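You operate a simulated robot arm through the tools that you are given. There is no shell and no other tool. Be economical: measure what you need, move in short steps, check, and stop when the job is done.

Carry out the task below with a simulated robot arm. There is one attempt and no reset: what you move stays moved.

JOB
Release the emergency stop, reset, and bring slide A home.
Fine: use the screen keys; home means slide out and its red pin up.

The check looks at the end state, three seconds after you hand in, the way a careful person would. Anything else that was tipped, shoved, dropped, spilled or broken makes it a failure.

ROBOT AND FRAMES
A 6-joint arm with a two-finger parallel gripper on a trunk, on a base that drives. Base frame: it is fixed to the floor where the robot stands at the start and does not move with it; the origin is under the middle of the robot, x ahead of it, y to its left, z up. Lengths are in mm, angles in degrees, forces in N, time in s.
Its first joint turns from -166.0 to 166.0 degrees. Places, roughly: a-slide [1100, 0, 1000]; a-slide pin [1200, 100, 1000]; emergency stop button [700, 0, 600]; orange button [600, 100, 600]; pin a key [600, 200, 700]; slide a key [600, 200, 700]; stop button rim [700, 0, 600]. Payload 3.91 kg.
The TCP is the grasp point between the finger pads, 30 mm short of the fingertips. In the tool frame z runs along the fingers and y along their closing line. Largest opening 110 mm; finger width 20, thickness 10; the body of the gripper, 48 by 112 mm, starts 55 mm behind the TCP.
Orientation is that of the tool frame in the base frame, as [roll, pitch, yaw] about the fixed x, y, z axes, in that order (R = Rz(yaw) Ry(pitch) Rx(roll)). With the fingers straight down and closing along the base's y, the tool's x points along the base's -x, its y along +y and its z along -z.

CONTROLS
- The arm moves only by the tool servo_tool. Its argument "deltas" is a list of rows, each a list of 6 numbers: the shift along the tool's x, y, z in mm, then the turn, a rotation vector about the tool's x, y, z in degrees. In form: [[dx, dy, dz, ax, ay, az], ...]. A call has 1 to 12 rows; each row is the pose to reach, as a shift and turn from the pose commanded when the call began, along the tool's axes at that moment. "grip" is the opening, from 0 (shut) to 1 (fully open), set as the call begins (left out, the last holds). Each row takes 0.2 s and may step no farther than 50 mm and 8.6 degrees from the row before; otherwise, or with a gripper value out of range, the whole call is refused. A pose out of reach is approached as far as the arm can. The call stops where the force on the tool passes 40 N (or 10 N more than at its start, if that is more) or the arm is blocked; 0.2 s more then pass. Each finger travels about 153 mm/s and halts on what it meets, pressing with about 24 N; the grip force reading is that of the motor and also rises with nothing between the fingers. The clock runs only during rows and for 0.2 s after the last one: add rows that repeat a pose to give the fingers time. The reply holds the time, the measured pose of the TCP, the force on the tool along the base axes, the opening and the grip force, in the units named above and with some noise, with the torque about the TCP (base axes, N m) and any sound that the robot's microphone picked up, and new pictures: "pictures" is both (left out), scene, wrist or none.
- Cameras (640 x 400 px; columns grow to the right, rows downward): "scene" is now at [208.7, 217.9, 1356]; the picture's right is [-0.28, -0.96, 0.00], its down [-0.65, 0.19, -0.74] and it looks along [0.71, -0.20, -0.68] (base axes); focal length 287 px, centre (320, 200). "wrist" rides on the gripper at [72, 17, -103] in the tool frame; the picture's right is [-0.23, 0.97, 0.00], its down [-0.76, -0.18, -0.62] and it looks along [-0.61, -0.14, 0.78] (tool axes); focal length 222 px, centre (320, 200). There is no depth. A picture from a camera that has moved, and an enlarged one, comes with that camera's place and axes in the base frame and with its lens.
- steer(legs): drives the robot by 1 to 6 legs, each [ahead, turn to the left] in mm and degrees, along the robot's own axes; the way and the turn of a leg run together, so that a leg with both is an arc; at most 1500 mm and 180 degrees a leg. The arm and the cameras ride along, it lands a little off, and it stops where it bumps. It gives what a move gives, and a new picture of the scene camera.
- turn_head(pan, tilt): turns the head with the scene camera to pan (to the left, within 120 degrees either way) and tilt (down, from -29 to 69), counted from straight ahead of the robot. It gives what a move gives, and a new picture of the scene camera.
- inspect(camera, box): a new picture of the part [left, top, right, bottom] of that camera's present view, enlarged. No time passes.
- sign_off(): hands the job in; it is judged then, once.

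Go step by step. Nothing tells you exact positions but the pictures and the camera data: compare them with the known pose of the tool, close in by small moves and look again before you grip or let go. The budget is 120 turns and 260 pictures, counting those below and the enlarged ones. Unless the task says otherwise, let go and move clear before handing in, and close with one line.

The tools are called after "Call:" as name(argument=value, ...) on one line, values as JSON. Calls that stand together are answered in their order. servo_tool: Moves the arm, as the interface text tells. Its arguments: {"type":"object","properties":{"deltas":{"type":"array","items":{"type":"array","items":{"type":"number"}}},"grip":{"type":"number"},"pictures":{"type":"string","enum":["both","scene","wrist","none"]}},"required":["deltas"]} The other tools are called the same way: steer (legs) drives the base; turn_head (pan, tilt) turns the head that bears the scene camera; inspect (camera, box) takes an enlarged picture of a part of a camera's view; sign_off () hands the job in.

At the start:

```text
time: 0.0
tcp_pos: [551.4, 316.4, 973.7]
ee_rot: [179.9, 0.0, 180.0]
wrist_force: [-0.2, -0.8, 0.2]
ft_torque: [0.02, 0.01, -0.02]
grip_width: 109.9
finger_force: 0.0
robot x, y, heading: [0.7, 9.0, 0.1]
head pan, tilt: [-16.1, 42.6]
```

scene: 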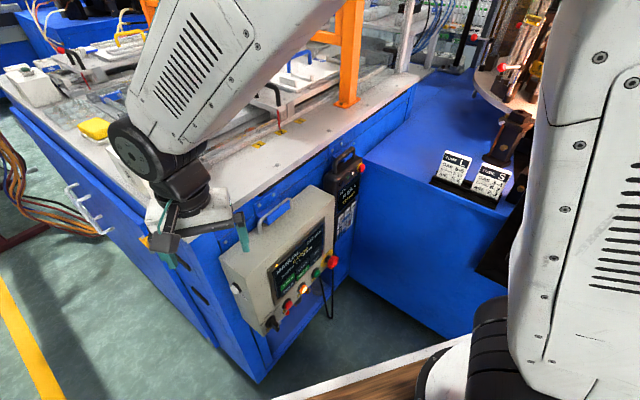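
wrist: 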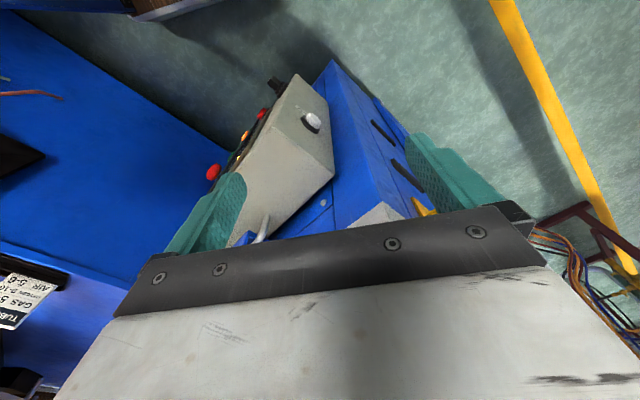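

I see a control box with a screen and a row of buttons on the front of the blue bench. I'll enlarge the panel and the slide area first.

Call:
inspect(camera="scene", box=[210, 180, 370, 340])

Call:
inspect(camera="scene", box=[220, 20, 420, 160])

```text
2.50 times, centred on (290, 260) of scene
camera zoom: at [208.7, 217.9, 1356.0], right [-0.28, -0.96, 0.0], down [-0.65, 0.19, -0.74], along [0.71, -0.2, -0.68], focal length 717 px, centre (395, 50)
```

zoom: 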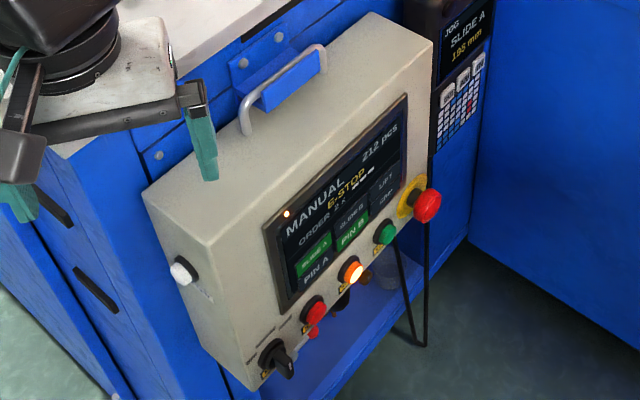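

```text
2.86 times, centred on (320, 90) of scene
camera zoom: at [208.7, 217.9, 1356.0], right [-0.28, -0.96, 0.0], down [-0.65, 0.19, -0.74], along [0.71, -0.2, -0.68], focal length 820 px, centre (320, 514)
```

zoom: 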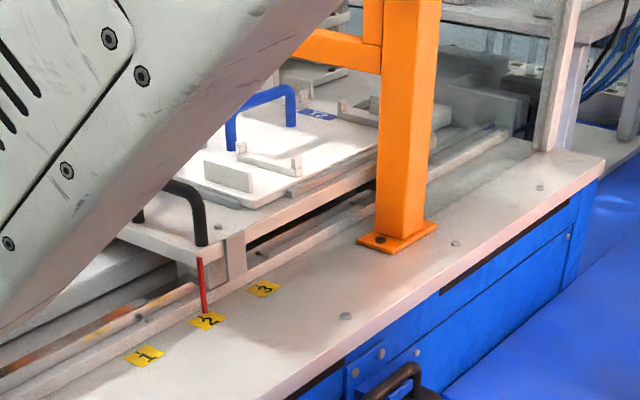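

The E-stop is at the right end of the panel, the orange reset is lit, and the screen keys SLIDE A and PIN A are at the lower left of the screen. I'll back the base off so that the tool can face the panel horizontally.

Call:
turn_head(pan=-60, tilt=50)

Call:
steer(legs=[[-250, 0]])

Call:
turn_head(pan=-5, tilt=38)

```text
time: 1.1
tcp_pos: [551.3, 317.2, 972.0]
ee_rot: [-180.0, 0.1, 180.0]
wrist_force: [0.2, 0.6, -0.2]
ft_torque: [0.02, 0.0, 0.0]
grip_width: 110.1
finger_force: 0.0
robot x, y, heading: [-3.2, 4.7, -0.3]
head pan, tilt: [-60.0, 50.0]
camera scene: at [167.3, 174.4, 1345.6], right [-0.87, -0.5, 0.0], down [-0.38, 0.66, -0.64], along [0.32, -0.56, -0.77], focal length 287 px, centre (320, 200)
```

scene: 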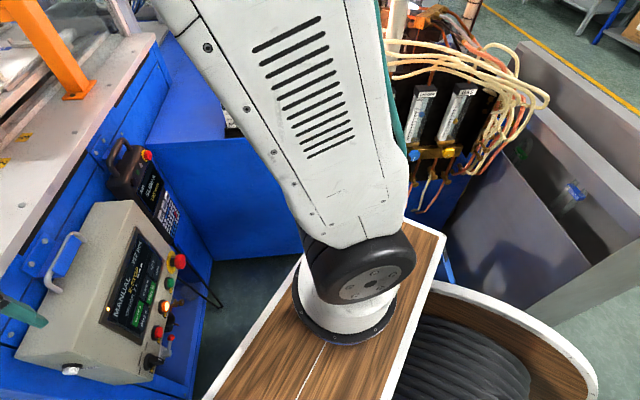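

```text
time: 2.9
tcp_pos: [308.2, 317.9, 971.7]
ee_rot: [179.9, 0.0, 179.8]
wrist_force: [0.1, -0.9, -0.4]
ft_torque: [0.01, 0.0, -0.01]
grip_width: 109.9
finger_force: 0.1
robot x, y, heading: [-246.4, 9.3, 0.1]
head pan, tilt: [-60.0, 50.0]
camera scene: at [-76.5, 174.4, 1345.6], right [-0.87, -0.5, 0.0], down [-0.38, 0.66, -0.64], along [0.32, -0.56, -0.77], focal length 287 px, centre (320, 200)
```

scene: 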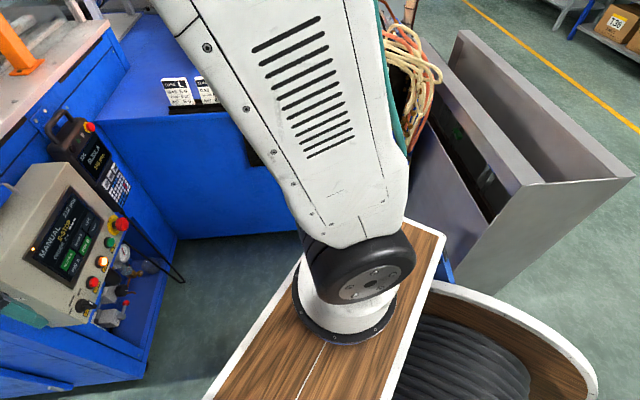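

```text
time: 4.1
tcp_pos: [308.1, 316.8, 972.5]
ee_rot: [180.0, 0.1, 180.0]
wrist_force: [-0.4, -1.0, 0.5]
ft_torque: [-0.01, 0.02, 0.01]
grip_width: 110.1
finger_force: 0.1
robot x, y, heading: [-241.3, 9.0, -0.0]
head pan, tilt: [-5.0, 38.0]
camera scene: at [-29.0, 233.5, 1362.8], right [-0.09, -1.0, 0.0], down [-0.61, 0.05, -0.79], along [0.78, -0.07, -0.62], focal length 287 px, centre (320, 200)
```

scene: 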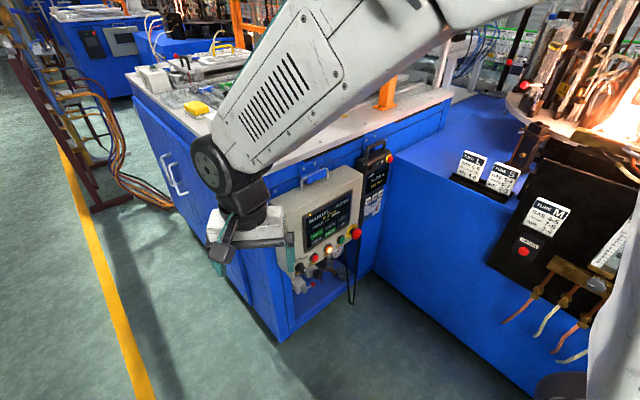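

The panel is now in clear view from farther back. I'll enlarge it to triangulate it against the earlier views.

Call:
inspect(camera="scene", box=[264, 160, 404, 300])

```text
2.86 times, centred on (334, 230) of scene
camera zoom: at [-29.0, 233.5, 1362.8], right [-0.09, -1.0, 0.0], down [-0.61, 0.05, -0.79], along [0.78, -0.07, -0.62], focal length 820 px, centre (280, 114)
```

zoom: 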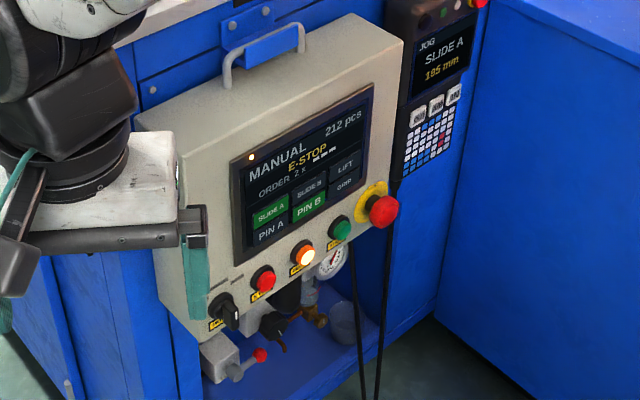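

The buttons sit in a row at z≈625, from the switch at (556,238) to the E-stop at (690,40). The face looks along about (-0.83,-0.56,0). I'll swing the tool clear toward the panel's front and yaw it first.

Call:
servo_tool(deltas=[[0, -43, 10, 0, 0, -6.8], [0, -86, 20, 0, 0, -13.6], [0, -130, 30, 0, 0, -20.4], [0, -173, 40, 0, 0, -27.2], [0, -216, 50, 0, 0, -34]], pictures="none")

```text
time: 5.3
tcp_pos: [306.9, 100.7, 923.8]
ee_rot: [180.0, 0.0, -145.9]
wrist_force: [0.3, 0.3, -0.3]
ft_torque: [0.02, -0.01, -0.01]
grip_width: 110.1
finger_force: 0.0
robot x, y, heading: [-244.6, 4.6, 0.2]
head pan, tilt: [-5.0, 38.0]
```

Call:
servo_tool(deltas=[[-7, -13, 15, 0, -8.2, 0], [-14, -26, 30, 0, -16.4, 0], [-20, -40, 45, 0, -24.5, 0], [-27, -53, 60, 0, -32.7, 0], [-34, -66, 75, 0, -40.9, 0], [-40, -80, 90, 0, -49.1, 0], [-47, -93, 105, 0, -57.3, 0], [-54, -106, 120, 0, -65.5, 0], [-60, -120, 135, 0, -73.6, 0], [-67, -133, 150, 0, -81.8, 0], [-74, -146, 164, 0, -90, 0]])

```text
time: 7.7
tcp_pos: [570.4, -4.6, 833.9]
ee_rot: [111.9, 85.0, 147.3]
wrist_force: [0.2, -0.1, 0.5]
ft_torque: [-0.02, 0.02, 0.01]
grip_width: 110.0
finger_force: 0.2
out of reach, approached as far as the arm can: row 2, 3, 4, 5, 6, 7, 8, 9, 10, 11
robot x, y, heading: [-248.3, 7.5, -0.1]
head pan, tilt: [-5.0, 38.0]
camera scene: at [-29.5, 233.5, 1362.8], right [-0.09, -1.0, 0.0], down [-0.61, 0.05, -0.79], along [0.79, -0.07, -0.62], focal length 287 px, centre (320, 200)
camera wrist: at [471.2, -45.3, 766.5], right [-0.55, 0.78, 0.3], down [-0.35, -0.54, 0.76], along [0.76, 0.31, 0.57], focal length 222 px, centre (320, 200)
```

scene: 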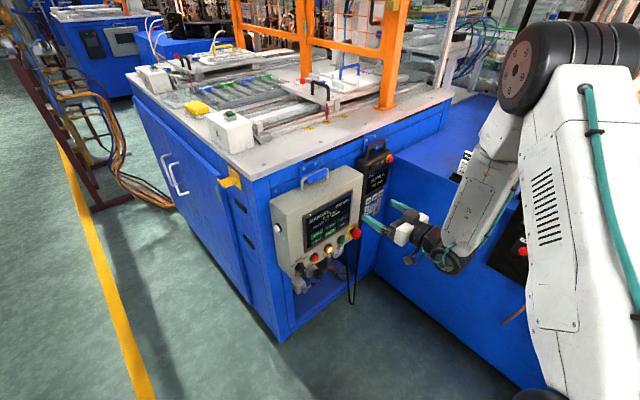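
wrist: 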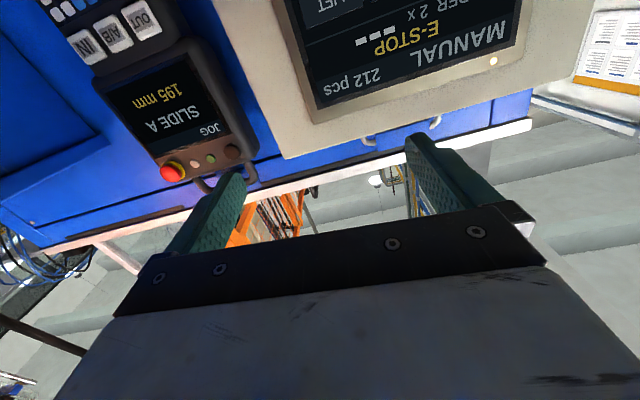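

The arm bottoms out at about 800 mm radius when the tool is level. I'll back off another 120 mm to gain working room and then re-measure.

Call:
steer(legs=[[-120, 0]])

Call:
servo_tool(deltas=[[0, 0, 0, 0, 0, 0]])

```text
time: 9.0
tcp_pos: [448.1, -3.5, 833.7]
ee_rot: [113.5, 84.9, 149.0]
wrist_force: [0.6, 0.1, -0.4]
ft_torque: [0.02, -0.01, 0.01]
grip_width: 110.3
finger_force: 0.0
robot x, y, heading: [-364.2, 5.0, -0.0]
head pan, tilt: [-5.0, 38.0]
camera scene: at [-148.7, 233.3, 1362.8], right [-0.09, -1.0, 0.0], down [-0.61, 0.05, -0.79], along [0.78, -0.07, -0.62], focal length 287 px, centre (320, 200)
```

scene: 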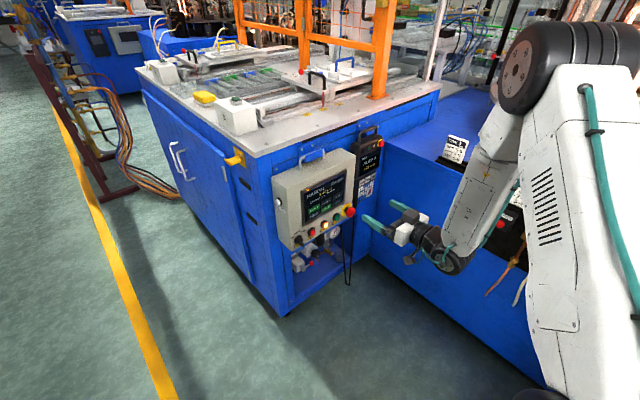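

```text
time: 9.4
tcp_pos: [448.7, -3.5, 833.6]
ee_rot: [113.4, 84.9, 148.8]
wrist_force: [-0.5, 0.2, -0.7]
ft_torque: [0.03, -0.01, 0.01]
grip_width: 110.0
finger_force: 0.2
robot x, y, heading: [-367.5, 3.7, -0.3]
head pan, tilt: [-5.0, 38.0]
camera scene: at [-148.7, 233.3, 1362.8], right [-0.09, -1.0, 0.0], down [-0.61, 0.05, -0.79], along [0.78, -0.07, -0.62], focal length 287 px, centre (320, 200)
camera wrist: at [351.0, -45.8, 766.4], right [-0.54, 0.78, 0.31], down [-0.35, -0.54, 0.77], along [0.76, 0.31, 0.57], focal length 222 px, centre (320, 200)
```

scene: 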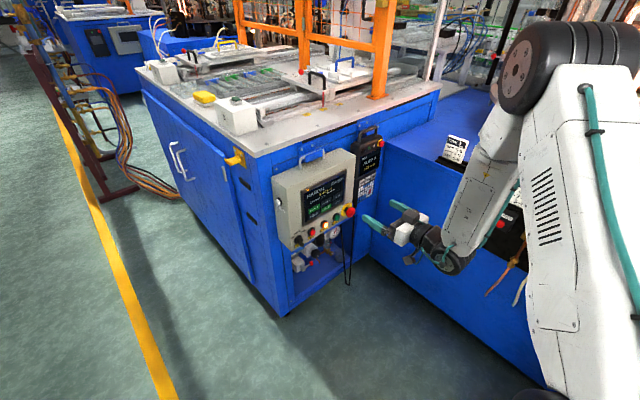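
wrist: 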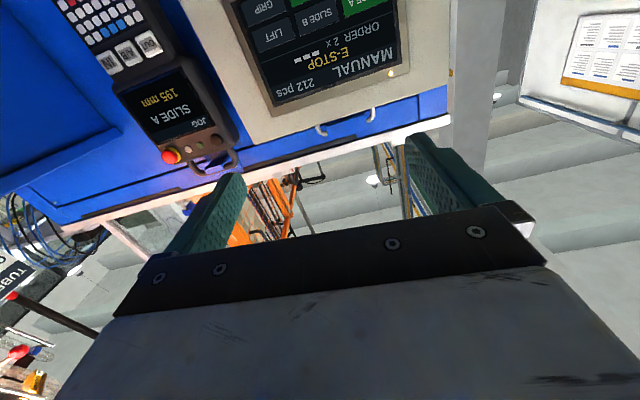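

The wrist camera sits below the tool, so its view is upside down. I'll level the tool and lower it to stand about 200 mm in front of the E-stop.

Call:
servo_tool(deltas=[[39, -23, 6, 0.3, -0.4, -0.9], [78, -47, 12, 0.5, -0.8, -1.8], [117, -70, 18, 0.8, -1.3, -2.8], [156, -94, 24, 1.1, -1.7, -3.7], [196, -117, 29, 1.3, -2.1, -4.6]])

```text
time: 10.6
tcp_pos: [545.4, -81.3, 628.3]
ee_rot: [89.0, 89.2, 123.5]
wrist_force: [-0.4, 0.3, 0.8]
ft_torque: [0.02, 0.02, 0.03]
grip_width: 109.9
finger_force: 0.0
out of reach, approached as far as the arm can: row 1, 2, 3, 4, 5
robot x, y, heading: [-363.4, 8.5, -0.0]
head pan, tilt: [-5.0, 38.0]
camera scene: at [-148.9, 233.4, 1362.8], right [-0.09, -1.0, 0.0], down [-0.61, 0.05, -0.79], along [0.79, -0.07, -0.62], focal length 287 px, centre (320, 200)
camera wrist: at [450.6, -124.6, 555.6], right [-0.55, 0.8, 0.24], down [-0.41, -0.51, 0.76], along [0.73, 0.32, 0.61], focal length 222 px, centre (320, 200)
```

scene: 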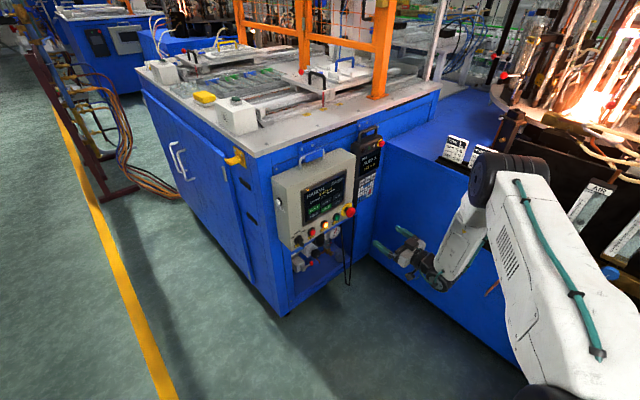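
wrist: 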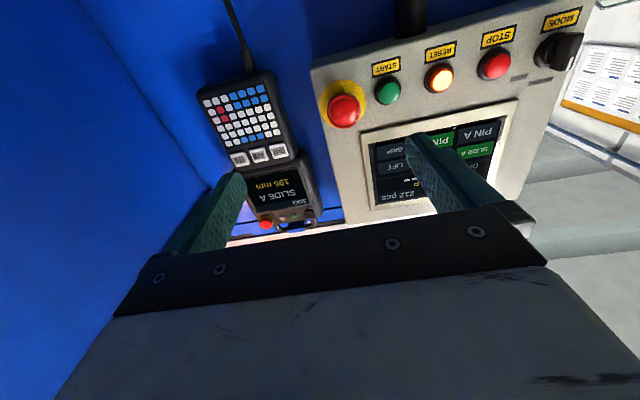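

The whole button row is now visible, and the orange button is labelled RESET. I'll enlarge the E-stop and panel to look for release markings.

Call:
inspect(camera="wrist", box=[310, 70, 390, 140])

Call:
inspect(camera="wrist", box=[360, 0, 600, 150])

Call:
inspect(camera="scene", box=[290, 40, 410, 140])

```text
5.71 times, centred on (350, 105) of wrist
camera zoom: at [450.6, -124.6, 555.6], right [-0.55, 0.8, 0.24], down [-0.41, -0.51, 0.76], along [0.73, 0.32, 0.61], focal length 1269 px, centre (149, 743)
```

zoom: 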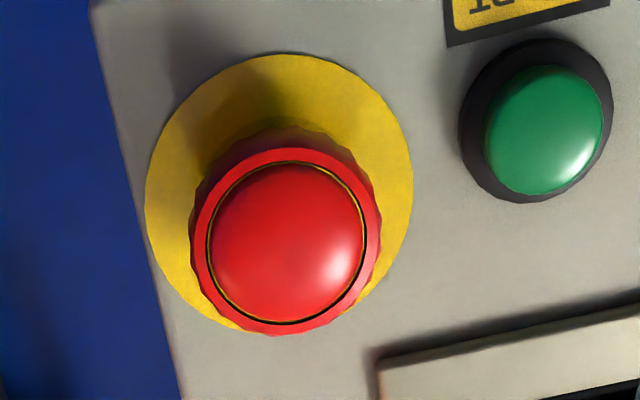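

```text
2.67 times, centred on (480, 75) of wrist
camera zoom: at [450.6, -124.6, 555.6], right [-0.55, 0.8, 0.24], down [-0.41, -0.51, 0.76], along [0.73, 0.32, 0.61], focal length 592 px, centre (-107, 533)
```

zoom: 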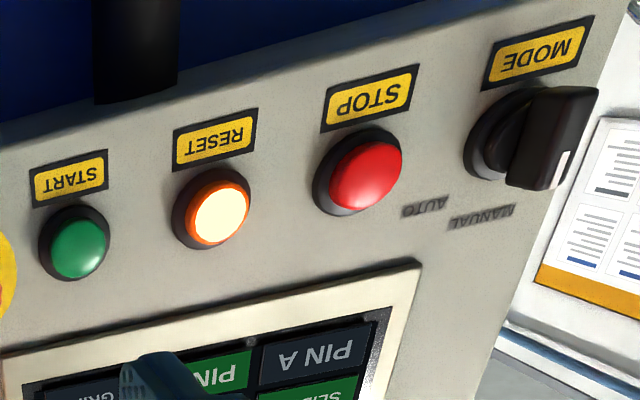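

```text
4.00 times, centred on (350, 90) of scene
camera zoom: at [-148.9, 233.4, 1362.8], right [-0.09, -1.0, 0.0], down [-0.61, 0.05, -0.79], along [0.79, -0.07, -0.62], focal length 1148 px, centre (200, 640)
```

zoom: 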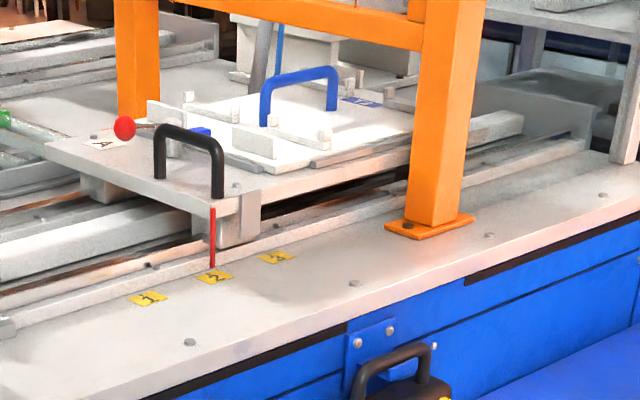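

The E-stop has a fluted ring around its cap, which is the rim to twist. Its face is about (-17, +28, 180) from the TCP in the tool frame. I'll line up and close half the distance.

Call:
servo_tool(deltas=[[-8, 14, 40, 0, 0, 0], [-17, 28, 80, 0, 0, 0], [-17, 28, 80, 0, 0, 0]], grip=0.75, pictures="wrist")

```text
time: 11.4
tcp_pos: [595.6, -14.8, 645.6]
ee_rot: [90.9, 89.9, 124.9]
wrist_force: [0.2, 0.1, -1.4]
ft_torque: [-0.01, 0.01, -0.04]
grip_width: 82.5
finger_force: 0.0
robot x, y, heading: [-362.9, 5.6, 0.1]
head pan, tilt: [-5.0, 38.0]
camera wrist: at [502.1, -57.5, 572.7], right [-0.55, 0.81, 0.23], down [-0.42, -0.5, 0.76], along [0.73, 0.32, 0.61], focal length 222 px, centre (320, 200)
```

wrist: 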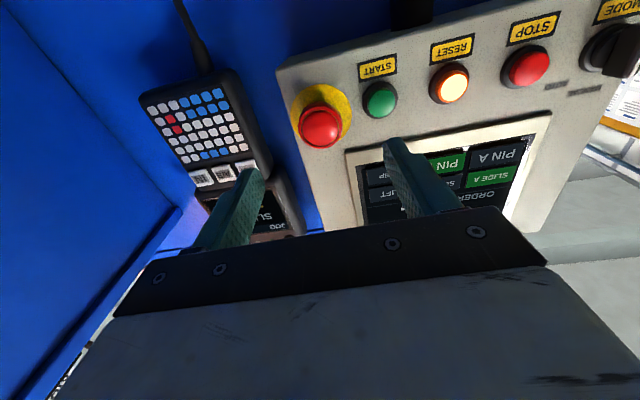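

The knob is centred on the tool axis at about 100 mm. I'll advance 65 mm and look again.

Call:
servo_tool(deltas=[[0, 0, 33, 0, 0, 0], [0, 0, 65, 0, 0, 0], [0, 0, 65, 0, 0, 0]], pictures="both")

Call:
inspect(camera="wrist", box=[200, 80, 440, 230])

Call:
inspect(camera="scene", box=[270, 140, 430, 260])

```text
time: 12.2
tcp_pos: [649.1, 21.2, 646.9]
ee_rot: [92.3, 89.9, 126.6]
wrist_force: [0.0, -0.2, -0.9]
ft_torque: [0.04, -0.01, 0.01]
grip_width: 82.7
finger_force: 0.0
robot x, y, heading: [-365.1, 6.5, -0.2]
head pan, tilt: [-5.0, 38.0]
camera scene: at [-148.7, 233.3, 1362.8], right [-0.09, -1.0, 0.0], down [-0.61, 0.05, -0.79], along [0.78, -0.07, -0.62], focal length 287 px, centre (320, 200)
camera wrist: at [555.3, -20.7, 573.8], right [-0.55, 0.81, 0.23], down [-0.42, -0.5, 0.76], along [0.73, 0.32, 0.61], focal length 222 px, centre (320, 200)
```

scene: 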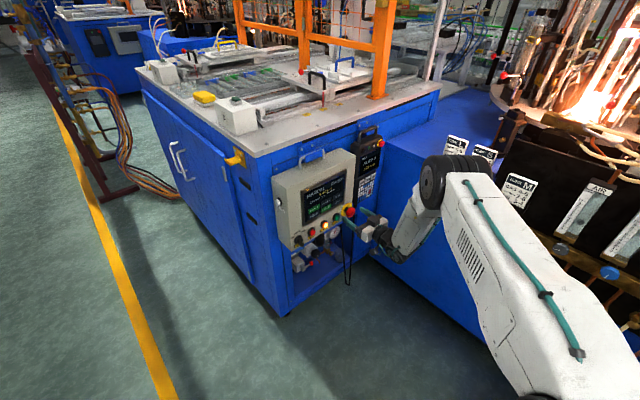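
wrist: 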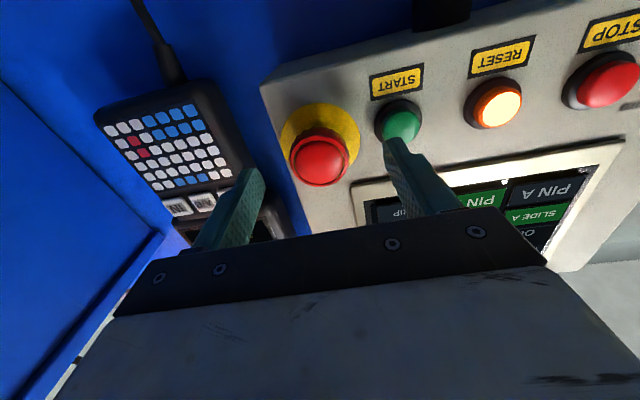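

```text
2.67 times, centred on (320, 155) of wrist
camera zoom: at [555.3, -20.7, 573.8], right [-0.55, 0.81, 0.23], down [-0.42, -0.5, 0.76], along [0.73, 0.32, 0.61], focal length 592 px, centre (320, 320)
```

zoom: 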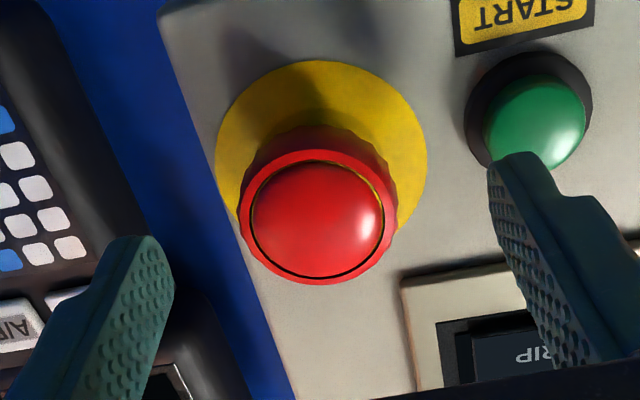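

```text
3.33 times, centred on (350, 200) of scene
camera zoom: at [-148.7, 233.3, 1362.8], right [-0.09, -1.0, 0.0], down [-0.61, 0.05, -0.79], along [0.78, -0.07, -0.62], focal length 956 px, centre (220, 200)
```

zoom: 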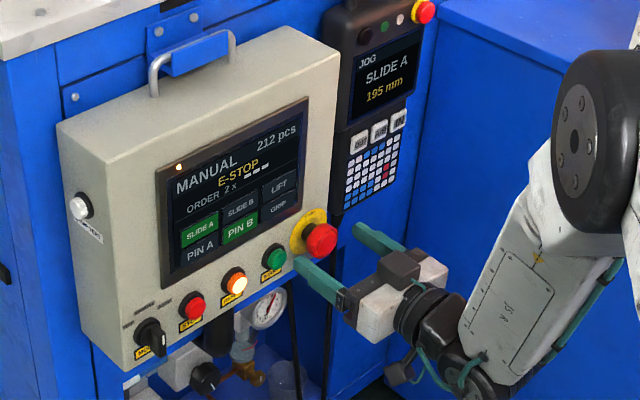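

The knob face is about 5 mm ahead of the fingertips and centred. I'll narrow the opening to clear the START button, advance 18 mm and close on the ring.

Call:
servo_tool(deltas=[[0, 0, 0, 0, 0, 0], [0, 0, 0, 0, 0, 0], [0, 0, 9, 0, 0, 0], [0, 0, 18, 0, 0, 0], [0, 0, 18, 0, 0, 0]], grip=0.5, pictures="wrist")

Call:
inspect(camera="wrist", box=[240, 100, 400, 230])

```text
time: 13.4
tcp_pos: [661.9, 34.0, 646.6]
ee_rot: [-95.6, 90.0, -61.4]
wrist_force: [0.4, 0.0, -0.3]
ft_torque: [0.02, 0.01, -0.01]
grip_width: 55.0
finger_force: 0.0
robot x, y, heading: [-364.0, 6.9, -0.2]
head pan, tilt: [-5.0, 38.0]
camera wrist: at [569.1, -8.9, 573.7], right [-0.55, 0.81, 0.23], down [-0.42, -0.5, 0.76], along [0.73, 0.32, 0.61], focal length 222 px, centre (320, 200)
```

wrist: 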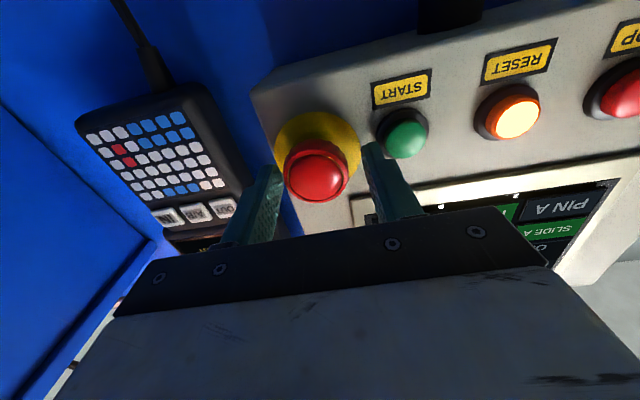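

```text
3.08 times, centred on (320, 165) of wrist
camera zoom: at [569.1, -8.9, 573.7], right [-0.55, 0.81, 0.23], down [-0.42, -0.5, 0.76], along [0.73, 0.32, 0.61], focal length 684 px, centre (320, 308)
```

zoom: 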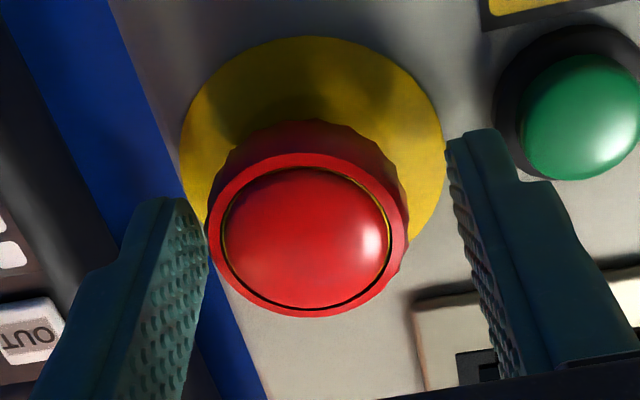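

The knob is about 3 mm to the left of the finger centre. I'll correct that and close.

Call:
servo_tool(deltas=[[-1.5, -3, 2, 0, 0, 0], [-1.5, -3, 2, 0, 0, 0]], pictures="none")

Call:
servo_tool(deltas=[[0, 0, 0, 0, 0, 0], [0, 0, 0, 0, 0, 0], [0, 0, 0, 0, 0, 0]], grip=0.2, pictures="wrist")

```text
time: 14.0
tcp_pos: [666.4, 32.9, 646.8]
ee_rot: [91.6, 89.8, 125.7]
wrist_force: [-0.7, 0.5, -0.5]
ft_torque: [-0.01, 0.0, -0.01]
grip_width: 54.9
finger_force: 0.2
robot x, y, heading: [-367.0, 5.2, 0.0]
head pan, tilt: [-5.0, 38.0]
```

```text
time: 14.8
tcp_pos: [666.4, 32.0, 647.3]
ee_rot: [86.7, 90.0, 120.9]
wrist_force: [-2.5, 0.4, 0.7]
ft_torque: [0.02, 0.0, 0.83]
grip_width: 41.0
finger_force: 44.7
robot x, y, heading: [-364.6, 6.6, 0.2]
head pan, tilt: [-5.0, 38.0]
camera wrist: at [572.3, -9.8, 574.7], right [-0.55, 0.81, 0.23], down [-0.42, -0.5, 0.76], along [0.73, 0.32, 0.61], focal length 222 px, centre (320, 200)
```

wrist: 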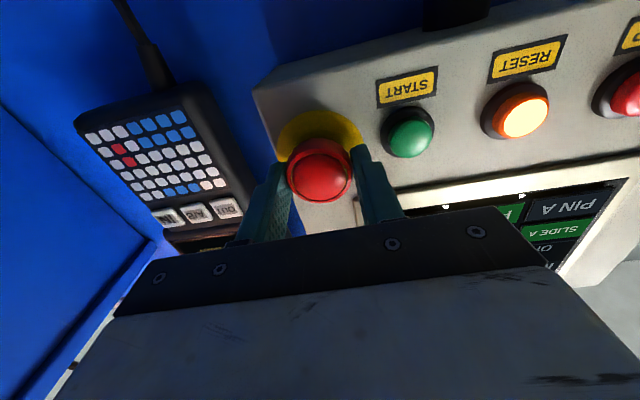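

The ring is gripped at 41 mm. Now I'll twist clockwise as seen from the front, which is +z in the tool frame.

Call:
servo_tool(deltas=[[0, 0, 0, 0, 0, 7], [0, 0, 0, 0, 0, 14], [0, 0, 0, 0, 0, 21], [0, 0, 0, 0, 0, 28], [0, 0, 0, 0, 0, 35], [0, 0, 0, 0, 0, 42], [0, 0, 0, 0, 0, 42]], pictures="both")

Call:
inspect(camera="scene", box=[270, 140, 430, 260])

```text
time: 16.4
tcp_pos: [665.0, 32.5, 646.5]
ee_rot: [90.1, 48.0, 124.1]
wrist_force: [19.6, 1.7, -9.8]
ft_torque: [-0.06, -0.02, 0.61]
grip_width: 41.0
finger_force: 45.1
robot x, y, heading: [-362.4, 3.9, -0.3]
head pan, tilt: [-5.0, 38.0]
camera scene: at [-147.7, 233.4, 1362.6], right [-0.09, -1.0, 0.0], down [-0.61, 0.05, -0.79], along [0.78, -0.07, -0.62], focal length 287 px, centre (320, 200)
camera wrist: at [547.8, 26.1, 604.5], right [-0.32, 0.47, 0.82], down [-0.16, -0.88, 0.45], along [0.93, 0.01, 0.35], focal length 222 px, centre (320, 200)
```

scene: 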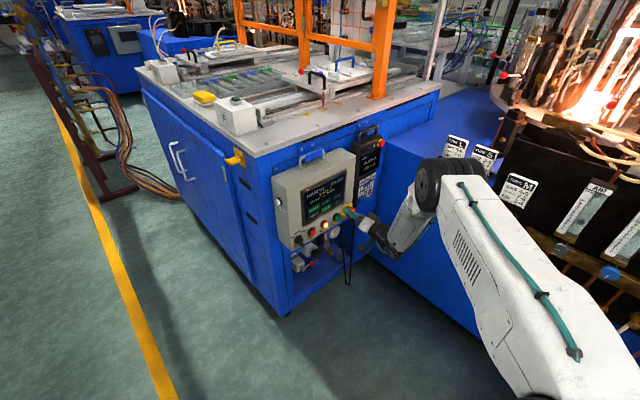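
wrist: 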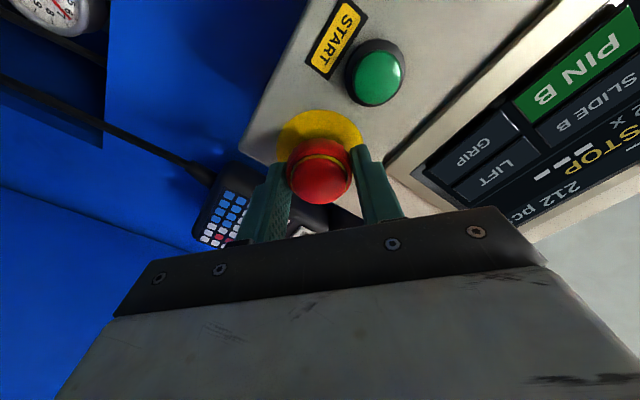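

```text
3.33 times, centred on (350, 200) of scene
camera zoom: at [-147.7, 233.4, 1362.6], right [-0.09, -1.0, 0.0], down [-0.61, 0.05, -0.79], along [0.78, -0.07, -0.62], focal length 956 px, centre (220, 200)
```

zoom: 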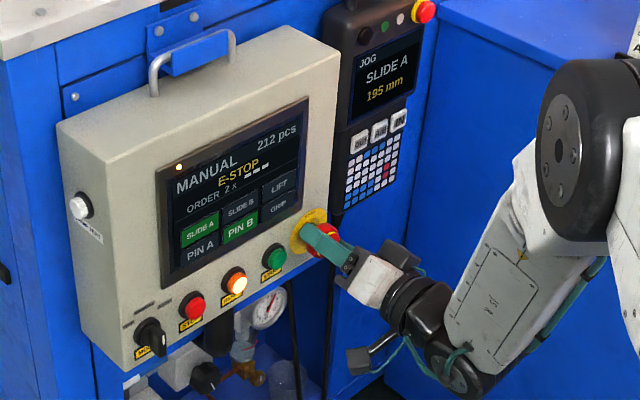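

Call:
inspect(camera="wrist", box=[260, 90, 400, 220])

```text
3.08 times, centred on (330, 155) of wrist
camera zoom: at [547.8, 26.1, 604.5], right [-0.32, 0.47, 0.82], down [-0.16, -0.88, 0.45], along [0.93, 0.01, 0.35], focal length 684 px, centre (289, 338)
```

zoom: 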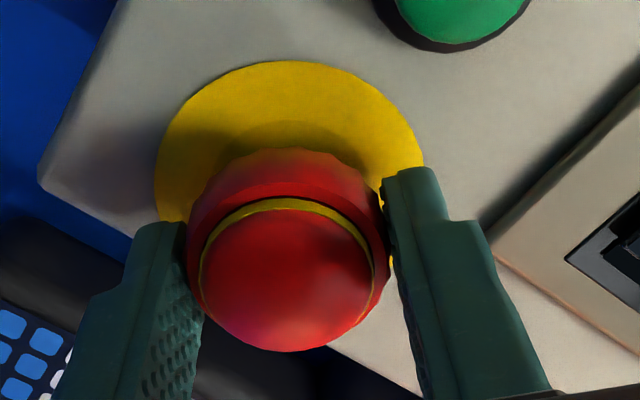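

A yellow band now shows under the cap, so it has popped out and the stop looks released. I'll open, retract, turn back and check.

Call:
servo_tool(deltas=[[0, 0, 0, 0, 0, 0], [0, 0, 0, 0, 0, 0], [0, 0, -40, 0, 0, 0], [0, 0, -60, 0, 0, -7], [0, 0, -60, 0, 0, -14], [0, 0, -60, 0, 0, -21], [0, 0, -60, 0, 0, -28], [0, 0, -60, 0, 0, -35], [0, 0, -60, 0, 0, -42]], grip=0.52, pictures="wrist")

Call:
inspect(camera="scene", box=[270, 140, 430, 260])

Call:
inspect(camera="wrist", box=[260, 90, 400, 190])

```text
time: 18.4
tcp_pos: [616.2, -1.8, 648.1]
ee_rot: [-83.7, 90.0, -49.6]
wrist_force: [0.3, -0.3, -0.8]
ft_torque: [0.02, 0.03, 0.0]
grip_width: 57.2
finger_force: 0.0
robot x, y, heading: [-365.8, 6.1, -0.4]
head pan, tilt: [-5.0, 38.0]
camera wrist: at [522.3, -44.9, 575.1], right [-0.55, 0.81, 0.23], down [-0.42, -0.5, 0.76], along [0.73, 0.32, 0.61], focal length 222 px, centre (320, 200)
```

wrist: 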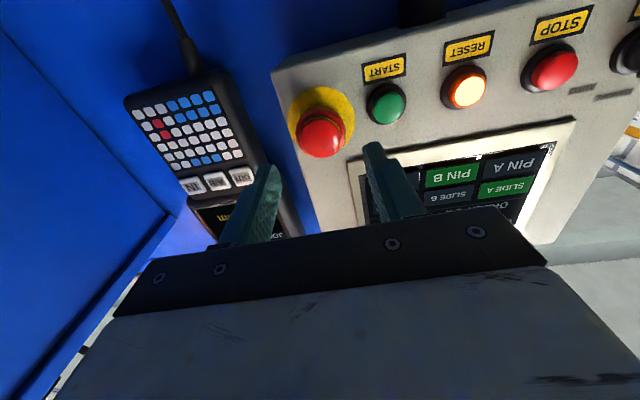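

```text
3.33 times, centred on (350, 200) of scene
camera zoom: at [-148.7, 233.3, 1362.8], right [-0.09, -1.0, 0.0], down [-0.61, 0.05, -0.79], along [0.78, -0.07, -0.62], focal length 956 px, centre (220, 200)
```

zoom: 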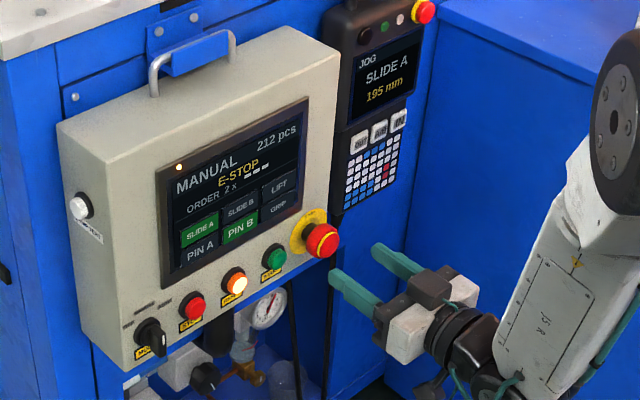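

```text
4.00 times, centred on (330, 140) of wrist
camera zoom: at [522.3, -44.9, 575.1], right [-0.55, 0.81, 0.23], down [-0.42, -0.5, 0.76], along [0.73, 0.32, 0.61], focal length 888 px, centre (280, 440)
```

zoom: 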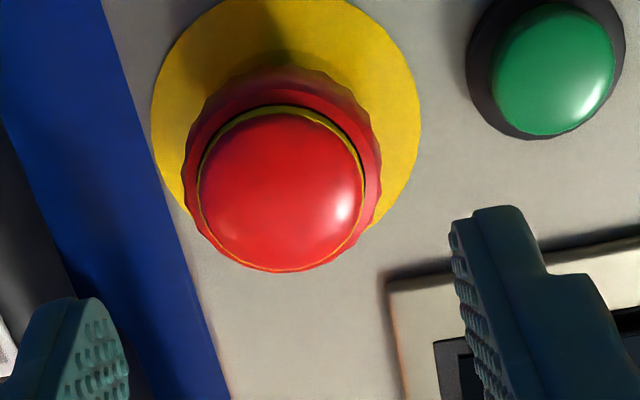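

The cap is fully out, so the E-stop is released. I'll close the fingers and move over to RESET, about 125 mm to the left.

Call:
servo_tool(deltas=[[0, 42, 5, 0, 0, 0], [1, 84, 12, 0, 0, 0], [2, 125, 20, 0, 0, 0], [2, 125, 20, 0, 0, 0]], grip=0, pictures="wrist")

Call:
inspect(camera="wrist", box=[240, 80, 400, 210])

```text
time: 19.4
tcp_pos: [587.2, 107.8, 648.0]
ee_rot: [92.1, 88.1, 126.7]
wrist_force: [0.4, 0.1, 0.0]
ft_torque: [0.0, -0.01, -0.02]
grip_width: 0.0
finger_force: 23.5
out of reach, approached as far as the arm can: row 2, 3, 4
robot x, y, heading: [-362.8, 9.2, -0.2]
head pan, tilt: [-5.0, 38.0]
camera wrist: at [492.1, 65.7, 576.1], right [-0.55, 0.79, 0.26], down [-0.4, -0.52, 0.76], along [0.73, 0.31, 0.6], focal length 222 px, centre (320, 200)
```

wrist: 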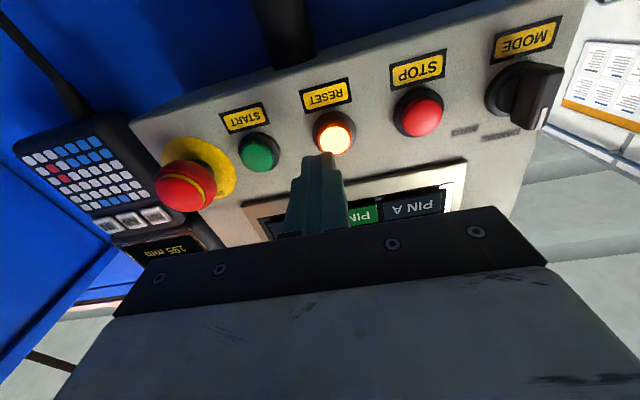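

```text
3.08 times, centred on (320, 145) of wrist
camera zoom: at [492.1, 65.7, 576.1], right [-0.55, 0.79, 0.26], down [-0.4, -0.52, 0.76], along [0.73, 0.31, 0.6], focal length 684 px, centre (320, 369)
```

zoom: 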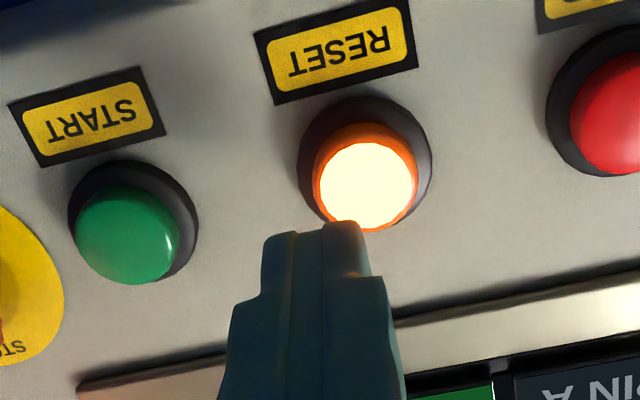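

RESET is about 13 mm to the left and 30 mm ahead of the tip. I'll align and approach.

Call:
servo_tool(deltas=[[0, 6, 10, 0, 0, 0], [0, 13, 20, 0, 0, 0], [0, 13, 20, 0, 0, 0]], pictures="wrist")

Call:
inspect(camera="wrist", box=[240, 80, 400, 210])

```text
time: 20.2
tcp_pos: [605.5, 121.5, 647.9]
ee_rot: [95.8, 89.0, 129.5]
wrist_force: [-14.3, -14.6, 6.7]
ft_torque: [0.07, -0.07, 0.06]
grip_width: 0.0
finger_force: 24.2
out of reach, approached as far as the arm can: row 1, 2, 3
robot x, y, heading: [-366.2, 4.5, -0.4]
head pan, tilt: [-5.0, 38.0]
heard: click
stopped in row 3: the force on the tool passed its limit at 44 N (the readings are from after the stop); the commanded pose is now the measured one
camera wrist: at [510.0, 79.7, 576.2], right [-0.54, 0.81, 0.24], down [-0.41, -0.5, 0.76], along [0.74, 0.31, 0.6], focal length 222 px, centre (320, 200)
```

wrist: 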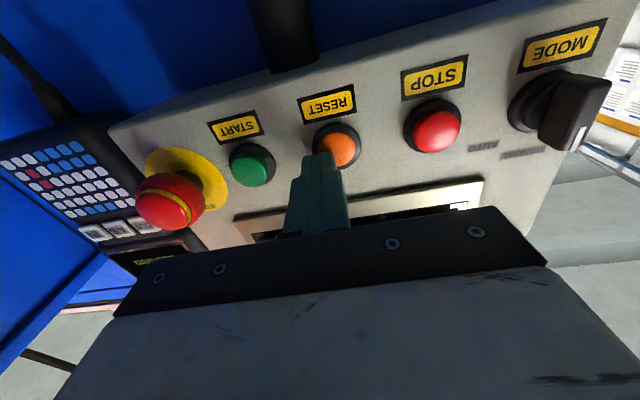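

```text
3.08 times, centred on (320, 145) of wrist
camera zoom: at [510.0, 79.7, 576.2], right [-0.54, 0.81, 0.24], down [-0.41, -0.5, 0.76], along [0.74, 0.31, 0.6], focal length 684 px, centre (320, 369)
```

zoom: 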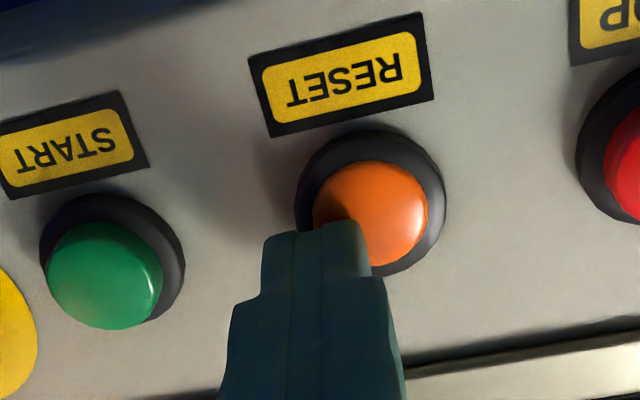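

There was a click and the reset light went off. I'll back the base off for more reach margin, which also takes the tip off the button, and read the screen.

Call:
steer(legs=[[-100, 0]])

Call:
inspect(camera="scene", box=[270, 130, 390, 250])

Call:
inspect(camera="scene", box=[280, 40, 400, 140])

Call:
servo_tool(deltas=[[0, 0, 0, 0, 0, 0]], pictures="wrist")

```text
time: 21.3
tcp_pos: [502.8, 121.8, 648.3]
ee_rot: [96.1, 89.1, 129.9]
wrist_force: [-0.1, 0.3, 0.4]
ft_torque: [-0.03, -0.03, 0.01]
grip_width: 0.2
finger_force: 24.2
robot x, y, heading: [-467.4, 6.1, -0.4]
head pan, tilt: [-5.0, 38.0]
camera scene: at [-250.1, 232.8, 1362.8], right [-0.09, -1.0, 0.0], down [-0.61, 0.06, -0.79], along [0.78, -0.07, -0.62], focal length 287 px, centre (320, 200)
```

scene: 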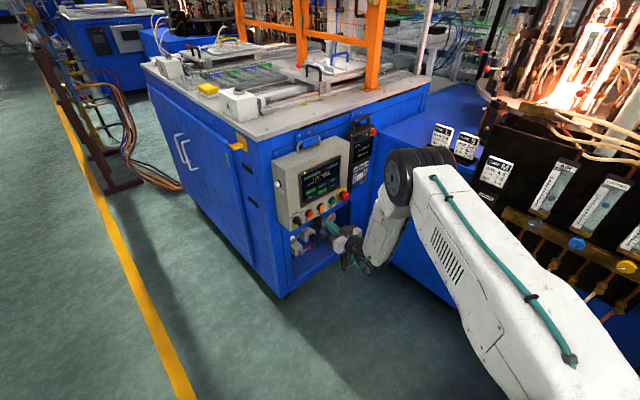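

```text
3.33 times, centred on (330, 190) of scene
camera zoom: at [-250.1, 232.8, 1362.8], right [-0.09, -1.0, 0.0], down [-0.61, 0.06, -0.79], along [0.78, -0.07, -0.62], focal length 956 px, centre (287, 233)
```

zoom: 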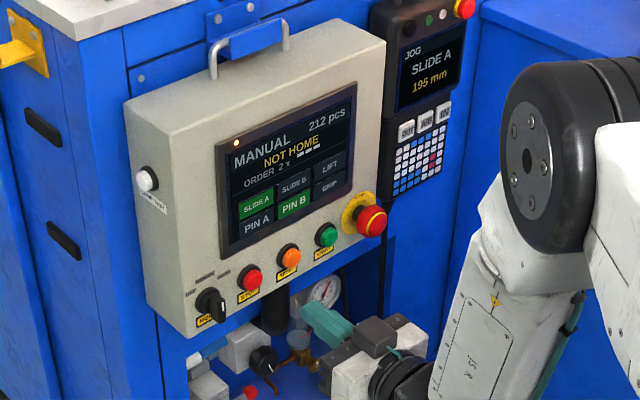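

```text
4.00 times, centred on (340, 90) of scene
camera zoom: at [-250.1, 232.8, 1362.8], right [-0.09, -1.0, 0.0], down [-0.61, 0.06, -0.79], along [0.78, -0.07, -0.62], focal length 1148 px, centre (240, 640)
```

zoom: 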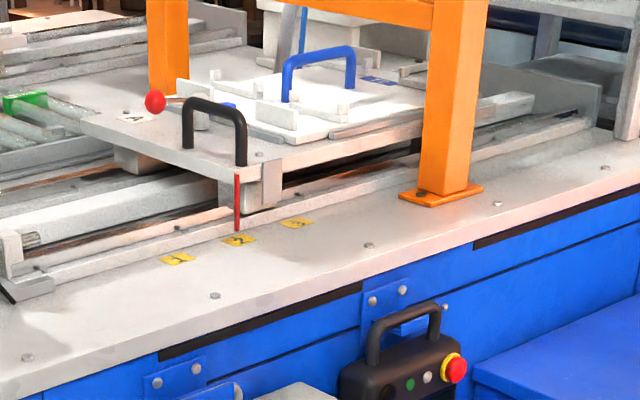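

```text
time: 21.7
tcp_pos: [503.8, 123.7, 648.6]
ee_rot: [97.3, 89.1, 131.1]
wrist_force: [-0.1, 0.5, 0.0]
ft_torque: [0.04, -0.03, 0.01]
grip_width: 0.1
finger_force: 23.8
robot x, y, heading: [-470.0, 4.6, -0.5]
head pan, tilt: [-5.0, 38.0]
camera wrist: at [408.4, 81.4, 575.9], right [-0.54, 0.81, 0.24], down [-0.41, -0.5, 0.76], along [0.74, 0.31, 0.6], focal length 222 px, centre (320, 200)
```

wrist: 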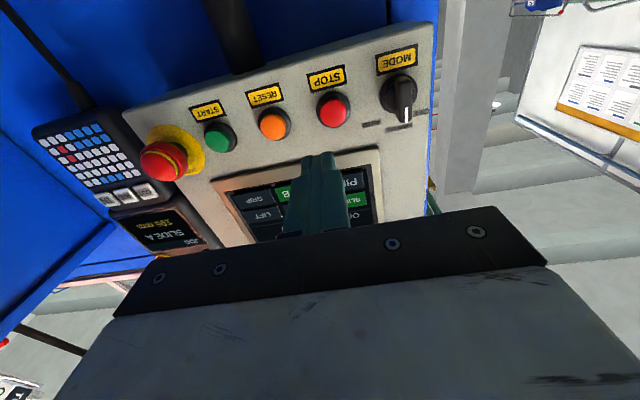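

The screen now reads NOT HOME, with SLIDE A green, PIN A dark and PIN B green. I'll look at the slides and pins closely before pressing keys.

Call:
inspect(camera="scene", box=[290, 55, 350, 105])

Call:
inspect(camera="scene", box=[140, 20, 300, 130])

```text
8.00 times, centred on (320, 80) of scene
camera zoom: at [-250.2, 232.8, 1362.8], right [-0.09, -1.0, 0.0], down [-0.61, 0.06, -0.79], along [0.78, -0.07, -0.62], focal length 2295 px, centre (320, 1160)
```

zoom: 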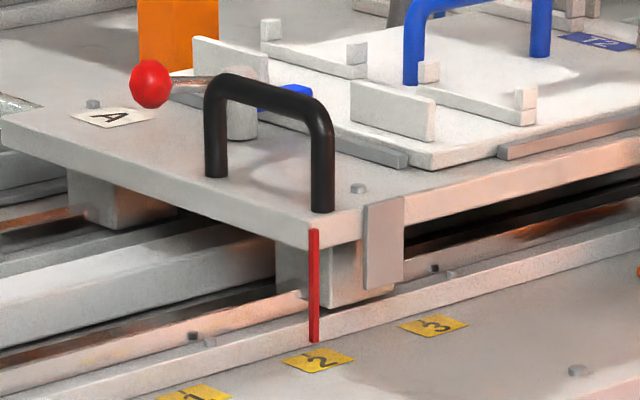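

```text
3.64 times, centred on (220, 75) of scene
camera zoom: at [-250.2, 232.8, 1362.8], right [-0.09, -1.0, 0.0], down [-0.61, 0.06, -0.79], along [0.78, -0.07, -0.62], focal length 1043 px, centre (684, 654)
```

zoom: 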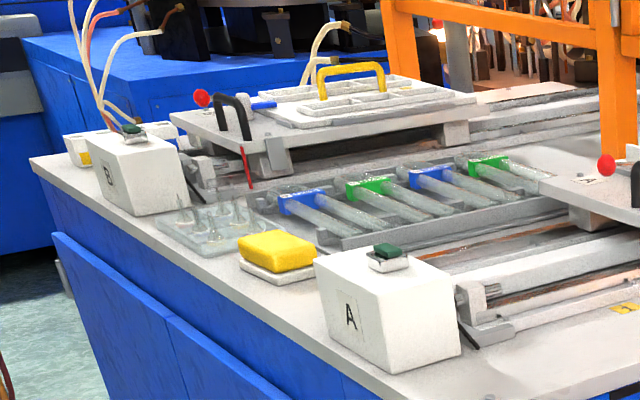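

Call:
inspect(camera="scene", box=[176, 30, 236, 80])

```text
8.00 times, centred on (206, 55) of scene
camera zoom: at [-250.2, 232.8, 1362.8], right [-0.09, -1.0, 0.0], down [-0.61, 0.06, -0.79], along [0.78, -0.07, -0.62], focal length 2295 px, centre (1232, 1360)
```

zoom: 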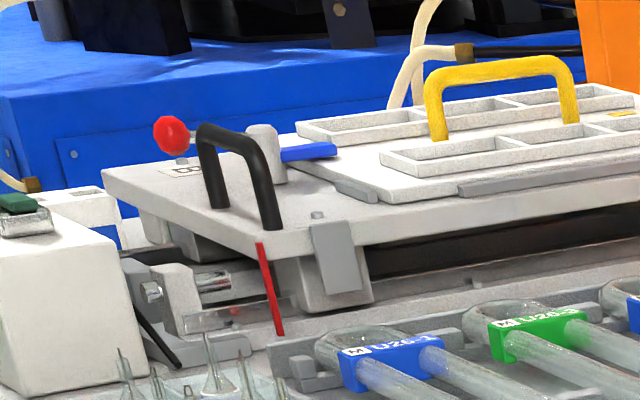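

The pin's place (about 1200,100) is hidden behind slide A's tray from here. Before choosing the key order, I'll lift the arm straight up and look at the slide with the wrist camera.

Call:
servo_tool(deltas=[[-50, 0, -3, 0, 0, 0], [-100, 0, -6, 0, 0, 0], [-150, 0, -10, 0, 0, 0], [-200, 0, -10, 0, 0, 0], [-250, 0, -10, 0, 0, 0], [-300, 0, -10, 0, 0, 0], [-350, 0, -10, 0, 0, 0], [-400, 0, -10, 0, 0, 0], [-450, 0, -10, 0, 0, 0], [-500, 0, -10, 0, 0, 0], [-550, 0, -10, 0, 0, 0], [-590, 0, -10, 0, 0, 0]], pictures="none")

Call:
servo_tool(deltas=[[0, 0, 0, 0, 8.5, 0], [0, 0, 0, 0, 17, 0], [0, 0, 0, 0, 25.5, 0], [0, 0, 0, 0, 34, 0], [0, 0, 0, 0, 42.5, 0], [0, 0, 0, 0, 51, 0], [0, 0, 0, 0, 59.5, 0], [0, 0, 0, 0, 68, 0]], pictures="both")

```text
refused: row 3 steps farther than a row can; nothing moved
```

```text
time: 23.5
tcp_pos: [504.7, 123.7, 649.5]
ee_rot: [178.7, 22.2, -147.3]
wrist_force: [0.2, -1.3, -0.7]
ft_torque: [0.04, -0.02, 0.02]
grip_width: 0.0
finger_force: 23.8
robot x, y, heading: [-467.0, 6.4, -0.2]
head pan, tilt: [-5.0, 38.0]
camera scene: at [-250.1, 232.7, 1362.8], right [-0.09, -1.0, 0.0], down [-0.61, 0.06, -0.79], along [0.78, -0.07, -0.62], focal length 287 px, centre (320, 200)
camera wrist: at [408.4, 79.3, 717.7], right [-0.36, 0.93, 0.11], down [0.5, 0.09, 0.86], along [0.79, 0.36, -0.5], focal length 222 px, centre (320, 200)
```

scene: 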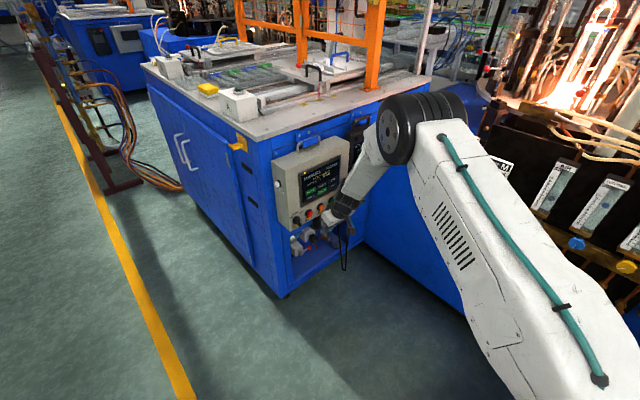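
wrist: 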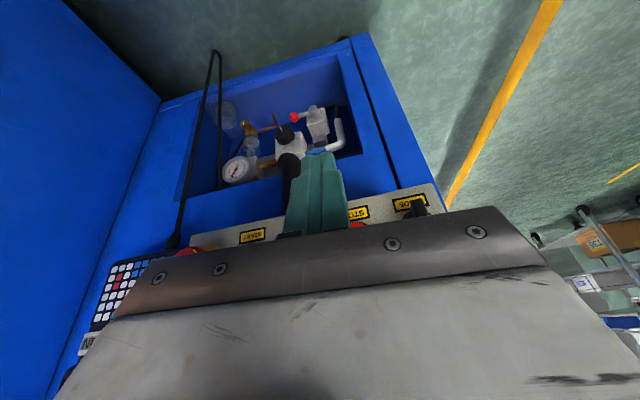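

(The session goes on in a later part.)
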